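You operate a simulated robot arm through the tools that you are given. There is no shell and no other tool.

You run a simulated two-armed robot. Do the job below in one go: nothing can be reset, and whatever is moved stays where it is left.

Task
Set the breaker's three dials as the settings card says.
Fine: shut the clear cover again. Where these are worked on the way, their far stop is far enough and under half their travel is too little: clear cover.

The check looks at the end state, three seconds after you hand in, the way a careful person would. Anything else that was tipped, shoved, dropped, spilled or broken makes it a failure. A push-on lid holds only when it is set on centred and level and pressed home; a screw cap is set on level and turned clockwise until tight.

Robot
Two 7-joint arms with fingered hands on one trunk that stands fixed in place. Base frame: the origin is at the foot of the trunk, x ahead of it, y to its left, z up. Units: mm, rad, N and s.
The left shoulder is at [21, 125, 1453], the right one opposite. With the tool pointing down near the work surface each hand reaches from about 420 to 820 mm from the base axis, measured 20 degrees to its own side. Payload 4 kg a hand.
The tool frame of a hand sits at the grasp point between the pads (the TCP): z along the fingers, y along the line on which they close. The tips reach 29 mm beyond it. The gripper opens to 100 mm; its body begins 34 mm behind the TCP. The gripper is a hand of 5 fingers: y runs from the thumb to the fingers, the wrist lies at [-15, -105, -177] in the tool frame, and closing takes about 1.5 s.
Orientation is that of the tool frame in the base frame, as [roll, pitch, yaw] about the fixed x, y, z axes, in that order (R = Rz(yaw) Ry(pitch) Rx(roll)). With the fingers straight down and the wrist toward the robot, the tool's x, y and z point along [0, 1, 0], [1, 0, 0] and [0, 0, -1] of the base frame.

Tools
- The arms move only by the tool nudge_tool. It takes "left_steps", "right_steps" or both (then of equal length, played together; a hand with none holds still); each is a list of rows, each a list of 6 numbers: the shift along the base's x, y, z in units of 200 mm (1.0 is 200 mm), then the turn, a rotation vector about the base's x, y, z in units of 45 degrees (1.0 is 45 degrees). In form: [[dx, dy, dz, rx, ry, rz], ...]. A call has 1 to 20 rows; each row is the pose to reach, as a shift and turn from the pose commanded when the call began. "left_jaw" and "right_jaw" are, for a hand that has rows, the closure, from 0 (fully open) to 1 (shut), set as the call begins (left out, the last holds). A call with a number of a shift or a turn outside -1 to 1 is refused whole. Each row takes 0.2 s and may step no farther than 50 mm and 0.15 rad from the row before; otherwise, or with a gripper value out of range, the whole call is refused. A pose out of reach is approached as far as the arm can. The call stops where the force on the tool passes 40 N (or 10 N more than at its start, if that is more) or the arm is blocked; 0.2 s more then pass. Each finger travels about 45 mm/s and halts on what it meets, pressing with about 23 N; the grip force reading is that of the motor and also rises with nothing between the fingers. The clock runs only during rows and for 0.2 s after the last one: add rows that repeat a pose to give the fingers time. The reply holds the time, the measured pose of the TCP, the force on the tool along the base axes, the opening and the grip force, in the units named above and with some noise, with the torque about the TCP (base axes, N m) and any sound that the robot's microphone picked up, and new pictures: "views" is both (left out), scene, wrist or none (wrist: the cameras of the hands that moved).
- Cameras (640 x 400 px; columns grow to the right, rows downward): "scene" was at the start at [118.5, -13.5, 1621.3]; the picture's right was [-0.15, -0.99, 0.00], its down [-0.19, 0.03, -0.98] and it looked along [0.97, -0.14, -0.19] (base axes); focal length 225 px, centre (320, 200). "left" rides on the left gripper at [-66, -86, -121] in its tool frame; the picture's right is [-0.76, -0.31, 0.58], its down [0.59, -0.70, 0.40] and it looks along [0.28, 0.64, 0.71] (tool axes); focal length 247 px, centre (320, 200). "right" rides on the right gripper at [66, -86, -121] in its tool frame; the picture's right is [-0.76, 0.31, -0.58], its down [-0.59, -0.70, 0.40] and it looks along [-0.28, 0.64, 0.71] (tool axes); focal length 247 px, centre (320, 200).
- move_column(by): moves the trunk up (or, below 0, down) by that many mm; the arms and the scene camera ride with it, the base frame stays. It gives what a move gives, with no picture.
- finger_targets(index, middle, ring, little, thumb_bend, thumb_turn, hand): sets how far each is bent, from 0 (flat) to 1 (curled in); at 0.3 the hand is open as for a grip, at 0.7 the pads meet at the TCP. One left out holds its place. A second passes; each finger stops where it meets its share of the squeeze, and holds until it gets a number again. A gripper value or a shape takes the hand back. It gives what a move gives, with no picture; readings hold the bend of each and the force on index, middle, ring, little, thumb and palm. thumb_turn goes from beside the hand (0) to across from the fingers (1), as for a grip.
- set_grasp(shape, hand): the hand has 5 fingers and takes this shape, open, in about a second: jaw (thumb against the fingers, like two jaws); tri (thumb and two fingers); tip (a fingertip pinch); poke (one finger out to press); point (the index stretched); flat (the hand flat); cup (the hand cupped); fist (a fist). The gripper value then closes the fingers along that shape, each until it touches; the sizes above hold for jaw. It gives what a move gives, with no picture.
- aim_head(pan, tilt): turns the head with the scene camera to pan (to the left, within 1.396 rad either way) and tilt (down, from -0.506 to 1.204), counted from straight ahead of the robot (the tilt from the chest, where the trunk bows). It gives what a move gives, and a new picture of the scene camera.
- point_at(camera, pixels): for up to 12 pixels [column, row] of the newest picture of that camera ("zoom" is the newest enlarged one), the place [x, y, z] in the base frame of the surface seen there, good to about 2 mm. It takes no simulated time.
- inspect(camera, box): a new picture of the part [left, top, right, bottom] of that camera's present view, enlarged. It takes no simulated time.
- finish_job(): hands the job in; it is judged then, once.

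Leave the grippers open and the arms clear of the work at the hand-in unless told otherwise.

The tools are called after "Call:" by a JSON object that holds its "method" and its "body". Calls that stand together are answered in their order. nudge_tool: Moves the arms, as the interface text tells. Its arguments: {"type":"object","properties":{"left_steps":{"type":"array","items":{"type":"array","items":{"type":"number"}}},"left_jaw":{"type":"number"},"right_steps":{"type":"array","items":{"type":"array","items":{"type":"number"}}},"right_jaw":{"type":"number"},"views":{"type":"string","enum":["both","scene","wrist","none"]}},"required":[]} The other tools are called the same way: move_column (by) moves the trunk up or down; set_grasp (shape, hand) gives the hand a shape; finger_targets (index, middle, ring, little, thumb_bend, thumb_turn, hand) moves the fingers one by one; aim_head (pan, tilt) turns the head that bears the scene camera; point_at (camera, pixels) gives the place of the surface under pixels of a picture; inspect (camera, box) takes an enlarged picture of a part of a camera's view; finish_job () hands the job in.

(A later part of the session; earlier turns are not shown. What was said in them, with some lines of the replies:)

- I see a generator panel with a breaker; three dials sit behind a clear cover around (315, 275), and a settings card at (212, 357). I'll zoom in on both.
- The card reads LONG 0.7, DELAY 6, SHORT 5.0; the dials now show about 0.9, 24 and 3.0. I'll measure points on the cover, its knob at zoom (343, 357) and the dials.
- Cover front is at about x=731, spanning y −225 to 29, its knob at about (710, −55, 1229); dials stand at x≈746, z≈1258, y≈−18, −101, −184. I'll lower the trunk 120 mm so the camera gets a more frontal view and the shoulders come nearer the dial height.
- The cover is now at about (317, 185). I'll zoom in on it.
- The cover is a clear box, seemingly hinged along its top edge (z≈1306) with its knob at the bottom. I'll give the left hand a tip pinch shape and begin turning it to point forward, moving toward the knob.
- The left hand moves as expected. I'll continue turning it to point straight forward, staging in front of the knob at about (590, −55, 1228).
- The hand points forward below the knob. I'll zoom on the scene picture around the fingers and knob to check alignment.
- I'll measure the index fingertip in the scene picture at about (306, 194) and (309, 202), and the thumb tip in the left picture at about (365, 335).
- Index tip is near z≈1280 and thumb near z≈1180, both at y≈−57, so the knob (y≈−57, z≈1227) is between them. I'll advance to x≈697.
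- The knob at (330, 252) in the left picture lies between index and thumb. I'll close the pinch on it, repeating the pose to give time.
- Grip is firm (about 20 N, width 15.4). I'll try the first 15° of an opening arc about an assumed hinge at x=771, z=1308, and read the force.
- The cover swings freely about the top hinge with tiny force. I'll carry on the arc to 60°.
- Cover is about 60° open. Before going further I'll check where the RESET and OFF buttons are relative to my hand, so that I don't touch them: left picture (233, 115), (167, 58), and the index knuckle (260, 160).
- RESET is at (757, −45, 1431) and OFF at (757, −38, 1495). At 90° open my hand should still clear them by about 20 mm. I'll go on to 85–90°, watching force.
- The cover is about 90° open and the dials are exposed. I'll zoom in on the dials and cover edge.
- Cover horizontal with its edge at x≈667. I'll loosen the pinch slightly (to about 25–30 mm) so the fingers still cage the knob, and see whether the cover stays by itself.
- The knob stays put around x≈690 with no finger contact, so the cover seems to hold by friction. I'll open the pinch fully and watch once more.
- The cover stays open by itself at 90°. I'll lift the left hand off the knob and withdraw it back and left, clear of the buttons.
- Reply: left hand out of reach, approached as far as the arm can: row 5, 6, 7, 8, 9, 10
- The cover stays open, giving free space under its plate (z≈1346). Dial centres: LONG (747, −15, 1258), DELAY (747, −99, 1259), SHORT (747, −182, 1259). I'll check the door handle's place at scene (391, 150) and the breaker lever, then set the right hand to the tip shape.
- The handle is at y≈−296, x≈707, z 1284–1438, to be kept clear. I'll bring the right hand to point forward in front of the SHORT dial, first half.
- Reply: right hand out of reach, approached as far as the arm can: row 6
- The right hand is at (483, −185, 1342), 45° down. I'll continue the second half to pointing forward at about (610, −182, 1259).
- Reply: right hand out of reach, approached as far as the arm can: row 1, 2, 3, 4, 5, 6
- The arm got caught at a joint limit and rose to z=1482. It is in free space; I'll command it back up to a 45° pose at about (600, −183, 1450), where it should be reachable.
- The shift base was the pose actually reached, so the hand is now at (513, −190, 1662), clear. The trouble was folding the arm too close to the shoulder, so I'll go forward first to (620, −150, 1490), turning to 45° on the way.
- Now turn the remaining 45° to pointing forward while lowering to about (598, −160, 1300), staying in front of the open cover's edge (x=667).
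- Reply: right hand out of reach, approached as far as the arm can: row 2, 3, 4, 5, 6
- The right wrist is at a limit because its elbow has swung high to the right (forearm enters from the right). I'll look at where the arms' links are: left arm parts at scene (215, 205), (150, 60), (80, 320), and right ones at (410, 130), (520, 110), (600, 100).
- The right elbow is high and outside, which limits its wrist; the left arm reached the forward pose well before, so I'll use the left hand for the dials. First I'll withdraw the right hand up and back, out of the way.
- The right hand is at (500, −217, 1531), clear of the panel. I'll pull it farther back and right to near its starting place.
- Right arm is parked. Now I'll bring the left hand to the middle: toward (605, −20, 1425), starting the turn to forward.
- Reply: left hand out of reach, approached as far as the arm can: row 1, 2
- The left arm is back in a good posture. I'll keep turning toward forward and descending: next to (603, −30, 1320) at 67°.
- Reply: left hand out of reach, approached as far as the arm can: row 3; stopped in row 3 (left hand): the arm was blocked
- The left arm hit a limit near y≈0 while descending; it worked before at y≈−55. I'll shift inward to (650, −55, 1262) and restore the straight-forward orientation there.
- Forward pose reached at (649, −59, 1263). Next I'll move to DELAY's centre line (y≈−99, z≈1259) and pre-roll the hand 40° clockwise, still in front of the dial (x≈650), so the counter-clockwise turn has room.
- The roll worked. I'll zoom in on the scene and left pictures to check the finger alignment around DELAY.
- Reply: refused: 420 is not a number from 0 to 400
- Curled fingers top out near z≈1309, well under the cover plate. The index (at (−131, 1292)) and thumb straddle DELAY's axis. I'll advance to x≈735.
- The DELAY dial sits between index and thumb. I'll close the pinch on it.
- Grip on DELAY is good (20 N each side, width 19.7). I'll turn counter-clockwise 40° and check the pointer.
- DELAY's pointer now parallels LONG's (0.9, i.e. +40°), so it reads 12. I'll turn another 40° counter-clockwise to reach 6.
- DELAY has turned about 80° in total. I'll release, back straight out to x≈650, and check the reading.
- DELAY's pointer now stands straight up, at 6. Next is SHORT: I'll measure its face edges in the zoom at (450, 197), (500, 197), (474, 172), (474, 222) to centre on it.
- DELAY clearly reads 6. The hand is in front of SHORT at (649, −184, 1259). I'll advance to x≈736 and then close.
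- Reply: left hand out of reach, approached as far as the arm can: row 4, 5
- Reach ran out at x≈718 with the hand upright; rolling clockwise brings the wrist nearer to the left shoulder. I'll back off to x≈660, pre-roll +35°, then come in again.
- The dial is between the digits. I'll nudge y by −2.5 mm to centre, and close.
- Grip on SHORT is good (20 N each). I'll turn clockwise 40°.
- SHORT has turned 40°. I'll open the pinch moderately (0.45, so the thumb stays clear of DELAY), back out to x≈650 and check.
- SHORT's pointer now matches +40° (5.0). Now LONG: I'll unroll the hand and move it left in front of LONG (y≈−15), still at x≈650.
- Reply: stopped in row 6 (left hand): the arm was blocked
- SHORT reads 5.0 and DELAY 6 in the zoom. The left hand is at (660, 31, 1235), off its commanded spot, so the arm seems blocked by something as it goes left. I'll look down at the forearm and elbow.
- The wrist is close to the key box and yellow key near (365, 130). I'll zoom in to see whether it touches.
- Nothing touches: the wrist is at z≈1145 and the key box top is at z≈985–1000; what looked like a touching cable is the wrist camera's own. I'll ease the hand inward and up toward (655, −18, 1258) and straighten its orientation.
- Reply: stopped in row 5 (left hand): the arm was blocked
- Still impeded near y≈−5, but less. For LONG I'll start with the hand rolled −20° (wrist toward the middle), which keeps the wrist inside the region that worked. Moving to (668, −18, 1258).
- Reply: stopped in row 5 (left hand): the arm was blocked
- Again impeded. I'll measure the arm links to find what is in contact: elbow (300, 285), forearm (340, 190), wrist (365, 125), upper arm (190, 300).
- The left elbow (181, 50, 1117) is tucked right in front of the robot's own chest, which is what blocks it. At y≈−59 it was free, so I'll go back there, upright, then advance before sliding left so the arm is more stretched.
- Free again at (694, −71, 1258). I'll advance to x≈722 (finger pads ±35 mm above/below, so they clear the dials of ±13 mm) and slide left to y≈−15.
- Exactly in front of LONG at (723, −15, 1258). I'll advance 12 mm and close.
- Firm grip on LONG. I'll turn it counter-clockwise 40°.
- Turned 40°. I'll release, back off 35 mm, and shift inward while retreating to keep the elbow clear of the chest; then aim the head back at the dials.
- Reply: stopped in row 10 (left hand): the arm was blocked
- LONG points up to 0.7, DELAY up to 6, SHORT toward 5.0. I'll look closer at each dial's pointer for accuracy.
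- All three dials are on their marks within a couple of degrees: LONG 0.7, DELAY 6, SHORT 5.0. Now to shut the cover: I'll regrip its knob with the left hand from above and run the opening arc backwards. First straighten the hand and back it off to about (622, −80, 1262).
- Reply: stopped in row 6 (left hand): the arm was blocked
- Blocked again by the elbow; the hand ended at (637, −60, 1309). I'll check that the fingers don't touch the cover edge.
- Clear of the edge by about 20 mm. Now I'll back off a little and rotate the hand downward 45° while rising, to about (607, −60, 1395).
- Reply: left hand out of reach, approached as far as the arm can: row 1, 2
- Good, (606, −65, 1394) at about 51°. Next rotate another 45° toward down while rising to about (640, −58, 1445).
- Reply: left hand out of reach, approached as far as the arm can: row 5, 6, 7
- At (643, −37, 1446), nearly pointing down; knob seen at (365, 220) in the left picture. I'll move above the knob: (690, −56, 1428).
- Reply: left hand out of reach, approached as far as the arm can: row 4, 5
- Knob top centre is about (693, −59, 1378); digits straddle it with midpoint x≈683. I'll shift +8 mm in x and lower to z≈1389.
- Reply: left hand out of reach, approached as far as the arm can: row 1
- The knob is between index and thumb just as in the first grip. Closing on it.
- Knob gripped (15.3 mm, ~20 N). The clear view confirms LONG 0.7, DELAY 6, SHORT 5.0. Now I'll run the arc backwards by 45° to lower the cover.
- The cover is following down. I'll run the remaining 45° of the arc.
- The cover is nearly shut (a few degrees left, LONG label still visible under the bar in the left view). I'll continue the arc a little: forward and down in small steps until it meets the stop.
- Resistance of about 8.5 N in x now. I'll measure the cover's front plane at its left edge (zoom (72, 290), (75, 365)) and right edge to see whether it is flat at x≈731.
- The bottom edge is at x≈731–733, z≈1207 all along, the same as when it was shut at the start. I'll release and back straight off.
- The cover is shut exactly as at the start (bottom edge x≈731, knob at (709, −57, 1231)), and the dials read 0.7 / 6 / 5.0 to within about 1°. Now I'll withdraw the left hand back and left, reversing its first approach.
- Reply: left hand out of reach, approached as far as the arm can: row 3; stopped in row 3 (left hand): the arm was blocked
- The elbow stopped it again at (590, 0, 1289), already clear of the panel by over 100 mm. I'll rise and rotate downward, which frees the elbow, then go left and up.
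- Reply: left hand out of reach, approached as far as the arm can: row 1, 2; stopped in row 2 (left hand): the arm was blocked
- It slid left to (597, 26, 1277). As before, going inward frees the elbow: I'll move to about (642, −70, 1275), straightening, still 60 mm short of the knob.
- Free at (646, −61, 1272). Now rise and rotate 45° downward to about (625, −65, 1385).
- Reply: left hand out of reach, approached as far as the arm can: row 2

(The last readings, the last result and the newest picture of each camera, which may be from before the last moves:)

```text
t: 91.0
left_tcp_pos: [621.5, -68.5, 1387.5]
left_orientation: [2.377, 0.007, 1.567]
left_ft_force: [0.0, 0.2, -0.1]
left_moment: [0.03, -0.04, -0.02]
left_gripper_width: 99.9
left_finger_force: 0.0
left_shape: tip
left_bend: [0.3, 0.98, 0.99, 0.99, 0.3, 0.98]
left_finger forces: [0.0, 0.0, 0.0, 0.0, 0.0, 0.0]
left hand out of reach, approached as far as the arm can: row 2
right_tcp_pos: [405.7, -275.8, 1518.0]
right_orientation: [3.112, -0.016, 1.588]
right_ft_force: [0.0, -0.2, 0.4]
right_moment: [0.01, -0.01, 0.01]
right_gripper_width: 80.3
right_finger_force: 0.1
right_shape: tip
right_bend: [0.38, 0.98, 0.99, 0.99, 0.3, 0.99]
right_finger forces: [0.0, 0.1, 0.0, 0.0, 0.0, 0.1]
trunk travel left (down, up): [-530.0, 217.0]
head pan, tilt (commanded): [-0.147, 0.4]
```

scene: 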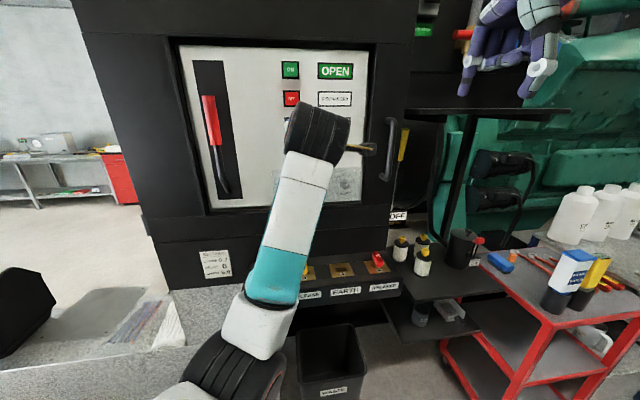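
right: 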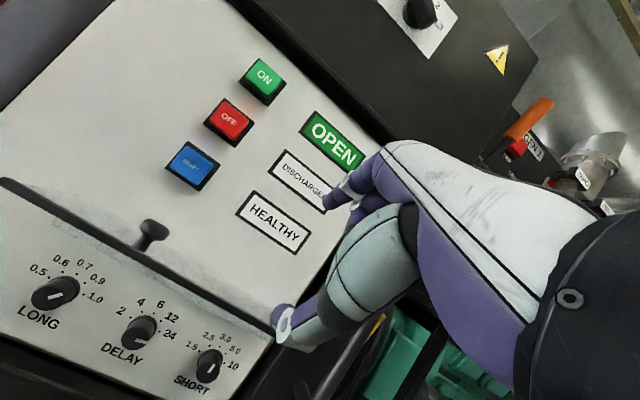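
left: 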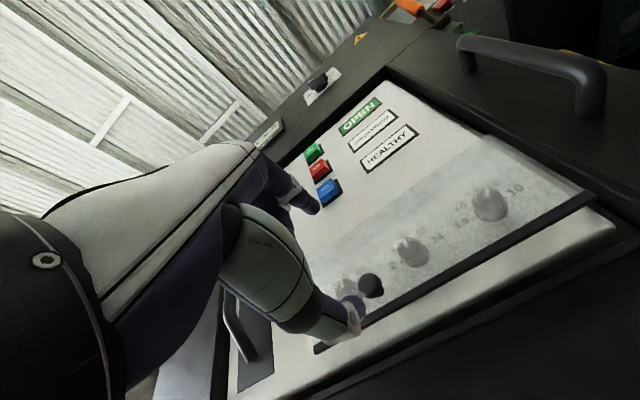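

Working. Continue to pointing down while moving up and left to about (600, 20, 1450).

Call:
{"method": "nudge_tool", "body": {"left_steps": [[-0.01, 0.04, 0.05, 0, 0.15, 0], [-0.02, 0.1, 0.1, 0, 0.3, 0], [-0.03, 0.17, 0.15, 0, 0.45, 0], [-0.05, 0.25, 0.2, 0, 0.6, 0], [-0.07, 0.33, 0.25, 0, 0.75, 0], [-0.09, 0.4, 0.29, 0, 0.9, 0], [-0.1, 0.45, 0.31, 0, 0.98, 0]], "views": "none"}}

Call:
{"method": "nudge_tool", "body": {"left_steps": [[0, 0.15, 0, 0, 0, 0], [0, 0.35, 0, 0, 0, 0], [0, 0.55, 0, 0, 0, 0], [-0.02, 0.75, 0, 0, 0, 0], [-0.05, 0.9, 0, 0, 0, 0]], "views": "scene"}}

```text
t: 92.6
left_tcp_pos: [619.8, 11.3, 1451.2]
left_orientation: [-3.139, 0.009, 1.577]
left_ft_force: [0.9, -0.4, -1.1]
left_moment: [0.01, -0.02, -0.04]
left_gripper_width: 99.9
left_finger_force: 0.0
left_shape: tip
left_bend: [0.3, 0.98, 0.99, 0.99, 0.3, 0.98]
left_finger forces: [0.1, 0.1, 0.1, 0.0, 0.1, 0.0]
left hand out of reach, approached as far as the arm can: row 6, 7
right_tcp_pos: [407.6, -275.2, 1518.8]
right_orientation: [3.113, -0.017, 1.589]
right_ft_force: [-0.7, -0.5, 0.4]
right_moment: [0.01, -0.03, -0.01]
right_gripper_width: 80.1
right_finger_force: 0.1
right_shape: tip
right_bend: [0.38, 0.98, 0.99, 0.99, 0.3, 0.99]
right_finger forces: [0.0, 0.0, 0.0, 0.1, 0.0, 0.0]
trunk travel left (down, up): [-530.0, 217.0]
head pan, tilt (commanded): [-0.147, 0.4]
```

```text
t: 93.8
left_tcp_pos: [682.7, 88.2, 1474.7]
left_orientation: [-3.122, 0.017, 1.632]
left_ft_force: [-0.5, 1.3, -1.0]
left_moment: [-0.04, 0.05, -0.02]
left_gripper_width: 99.8
left_finger_force: 0.1
left_shape: tip
left_bend: [0.3, 0.98, 0.99, 0.99, 0.3, 0.98]
left_finger forces: [0.0, 0.0, 0.0, 0.0, 0.1, 0.0]
left hand out of reach, approached as far as the arm can: row 1, 2, 3, 4, 5
right_tcp_pos: [407.2, -272.2, 1518.4]
right_orientation: [3.111, -0.012, 1.589]
right_ft_force: [0.2, 0.2, -0.4]
right_moment: [-0.05, 0.06, -0.03]
right_gripper_width: 80.1
right_finger_force: 0.0
right_shape: tip
right_bend: [0.38, 0.98, 0.99, 0.99, 0.3, 0.99]
right_finger forces: [0.0, 0.0, 0.0, 0.1, 0.1, 0.1]
trunk travel left (down, up): [-530.0, 217.0]
head pan, tilt (commanded): [-0.147, 0.4]
```

scene: 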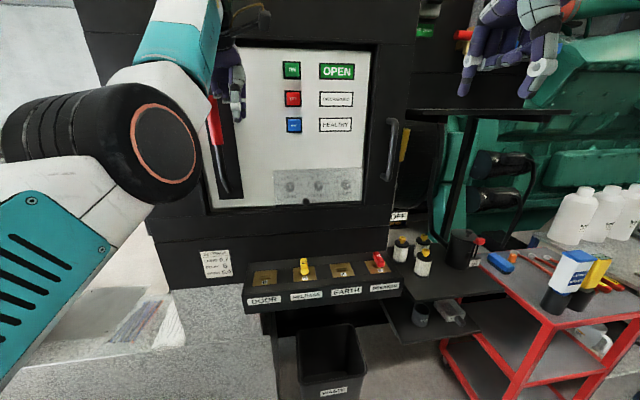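

The left hand drifted toward the breaker lever: it is at (683, 88, 1475) and the lever is near (714, 150, 1479). I'll check the gap at once before moving.

Call:
{"method": "inspect", "body": {"camera": "scene", "box": [180, 40, 292, 210]}}

Call:
{"method": "point_at", "body": {"camera": "scene", "pixels": [[213, 120], [215, 140], [222, 180], [230, 75], [240, 100], [225, 90], [243, 70]]}}

Call:
{"method": "inspect", "body": {"camera": "left", "box": [0, 0, 640, 400]}}

```text
2.35 times, centred on (236, 125) of scene
```

zoom: 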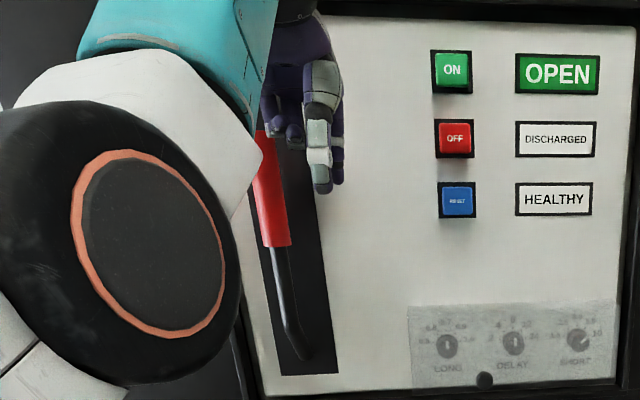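

```text
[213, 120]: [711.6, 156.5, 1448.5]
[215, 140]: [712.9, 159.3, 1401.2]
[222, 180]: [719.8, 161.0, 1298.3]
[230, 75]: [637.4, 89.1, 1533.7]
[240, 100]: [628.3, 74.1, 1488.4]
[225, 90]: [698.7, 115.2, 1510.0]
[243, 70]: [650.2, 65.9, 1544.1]
```

```text
1.00 times, centred on (320, 200) of left (not enlarged: the box is as wide or as high as the picture)
```

zoom: 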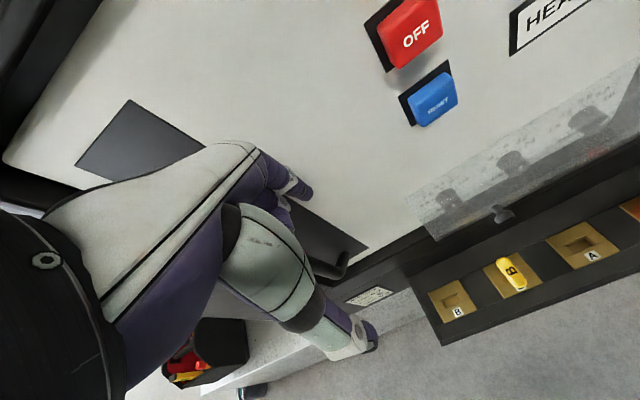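

There is about 30 mm between the curled fingers (699, 115, 1510) and the lever (y≈150), so no touch. I'll go back toward the earlier good place (620, 5, 1451), away from the lever.

Call:
{"method": "nudge_tool", "body": {"left_steps": [[-0.06, -0.1, -0.03, 0, 0, -0.02], [-0.13, -0.2, -0.06, 0, 0, -0.04], [-0.2, -0.3, -0.09, 0, 0, -0.06], [-0.28, -0.39, -0.12, 0, 0, -0.078], [-0.31, -0.42, -0.12, 0, 0, -0.078]], "views": "scene"}}

```text
t: 95.0
left_tcp_pos: [621.9, -6.2, 1451.8]
left_orientation: [-3.118, 0.017, 1.569]
left_ft_force: [0.9, -0.6, -0.7]
left_moment: [0.0, 0.02, -0.01]
left_gripper_width: 99.9
left_finger_force: 0.1
left_shape: tip
left_bend: [0.3, 0.98, 0.99, 0.99, 0.3, 0.98]
left_finger forces: [0.1, 0.0, 0.0, 0.0, 0.1, 0.1]
right_tcp_pos: [406.6, -276.2, 1517.5]
right_orientation: [3.113, -0.016, 1.589]
right_ft_force: [-0.2, 0.1, 0.4]
right_moment: [0.0, 0.04, -0.01]
right_gripper_width: 80.0
right_finger_force: 0.1
right_shape: tip
right_bend: [0.38, 0.98, 0.99, 0.99, 0.3, 0.99]
right_finger forces: [0.0, 0.0, 0.1, 0.0, 0.0, 0.1]
trunk travel left (down, up): [-530.0, 217.0]
head pan, tilt (commanded): [-0.147, 0.4]
```

scene: 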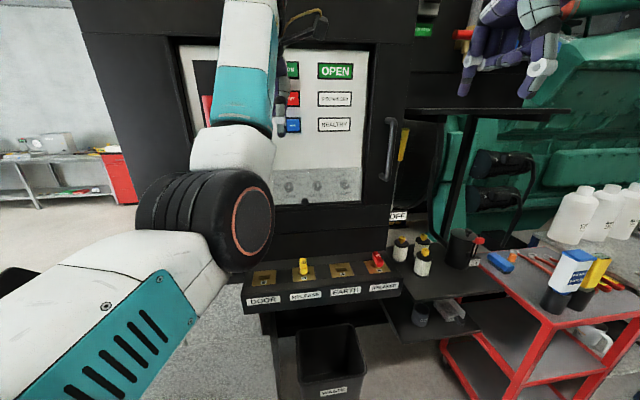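

Left hand is at (622, −6, 1452), open and clear of everything. One last close look at the cover, dials and panel before handing in.

Call:
{"method": "inspect", "body": {"camera": "scene", "box": [262, 155, 374, 225]}}

Call:
{"method": "point_at", "body": {"camera": "zoom", "pixels": [[74, 290], [560, 262], [350, 280], [450, 273], [243, 262]]}}

Call:
{"method": "inspect", "body": {"camera": "scene", "box": [180, 60, 420, 300]}}

```text
5.71 times, centred on (318, 190) of scene
```

zoom: 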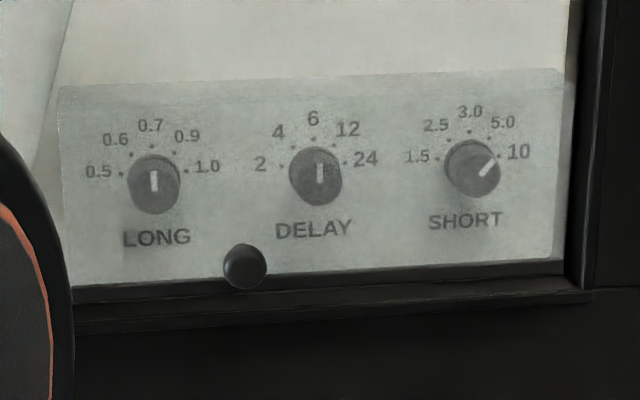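

```text
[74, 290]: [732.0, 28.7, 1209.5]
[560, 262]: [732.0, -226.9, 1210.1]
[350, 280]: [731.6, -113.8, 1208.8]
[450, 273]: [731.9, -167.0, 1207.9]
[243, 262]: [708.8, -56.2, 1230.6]
```

```text
1.67 times, centred on (300, 180) of scene
```

zoom: 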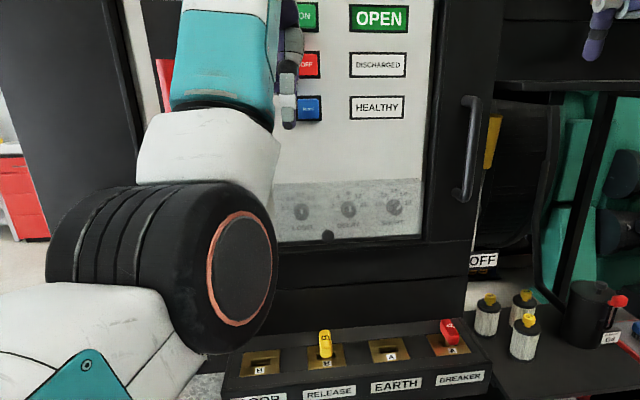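

Everything is as it should be. I'll double-check SHORT's pointer once more at high zoom.

Call:
{"method": "inspect", "body": {"camera": "scene", "box": [330, 168, 362, 188]}}

```text
16.00 times, centred on (346, 178) of scene
```

zoom: 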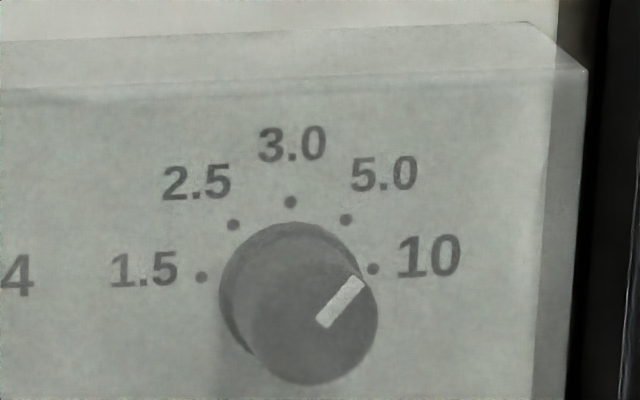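

SHORT's pointer works out to about 40°, which is the 5.0 mark (the marks are 40° apart). The cover is shut, the dials read LONG 0.7, DELAY 6 and SHORT 5.0, and both hands are open and clear. I'm handing in.

Call:
{"method": "finish_job", "body": {}}

```text
The job is handed in.
```

The breaker's three dials are set as the card says and the clear cover is shut again. I have handed the job in, but no verdict came back.

| Dial | Card setting | Was at | Now at |
|---|---|---|---|
| LONG | 0.7 | 0.9 | 0.7 |
| DELAY | 6 | 24 | 6 |
| SHORT | 5.0 | 3.0 | 5.0 |

- **Dials:** measured on enlarged pictures, each pointer is within about 1° of its mark; the marks are 40° apart.
- **Cover:** I swung it about 90° open. I did not find its far stop, so I assumed 90° is more than half its travel. Its bottom edge and knob are back within about 2 mm of where they started.
- **Close pass:** while withdrawing, the left hand drifted to about 30 mm from the red lever on the panel. The pictures and force readings showed no contact.
- **Hands:** both grippers were left open. The left hand ended about 130 mm in front of the panel and the right hand was well back.
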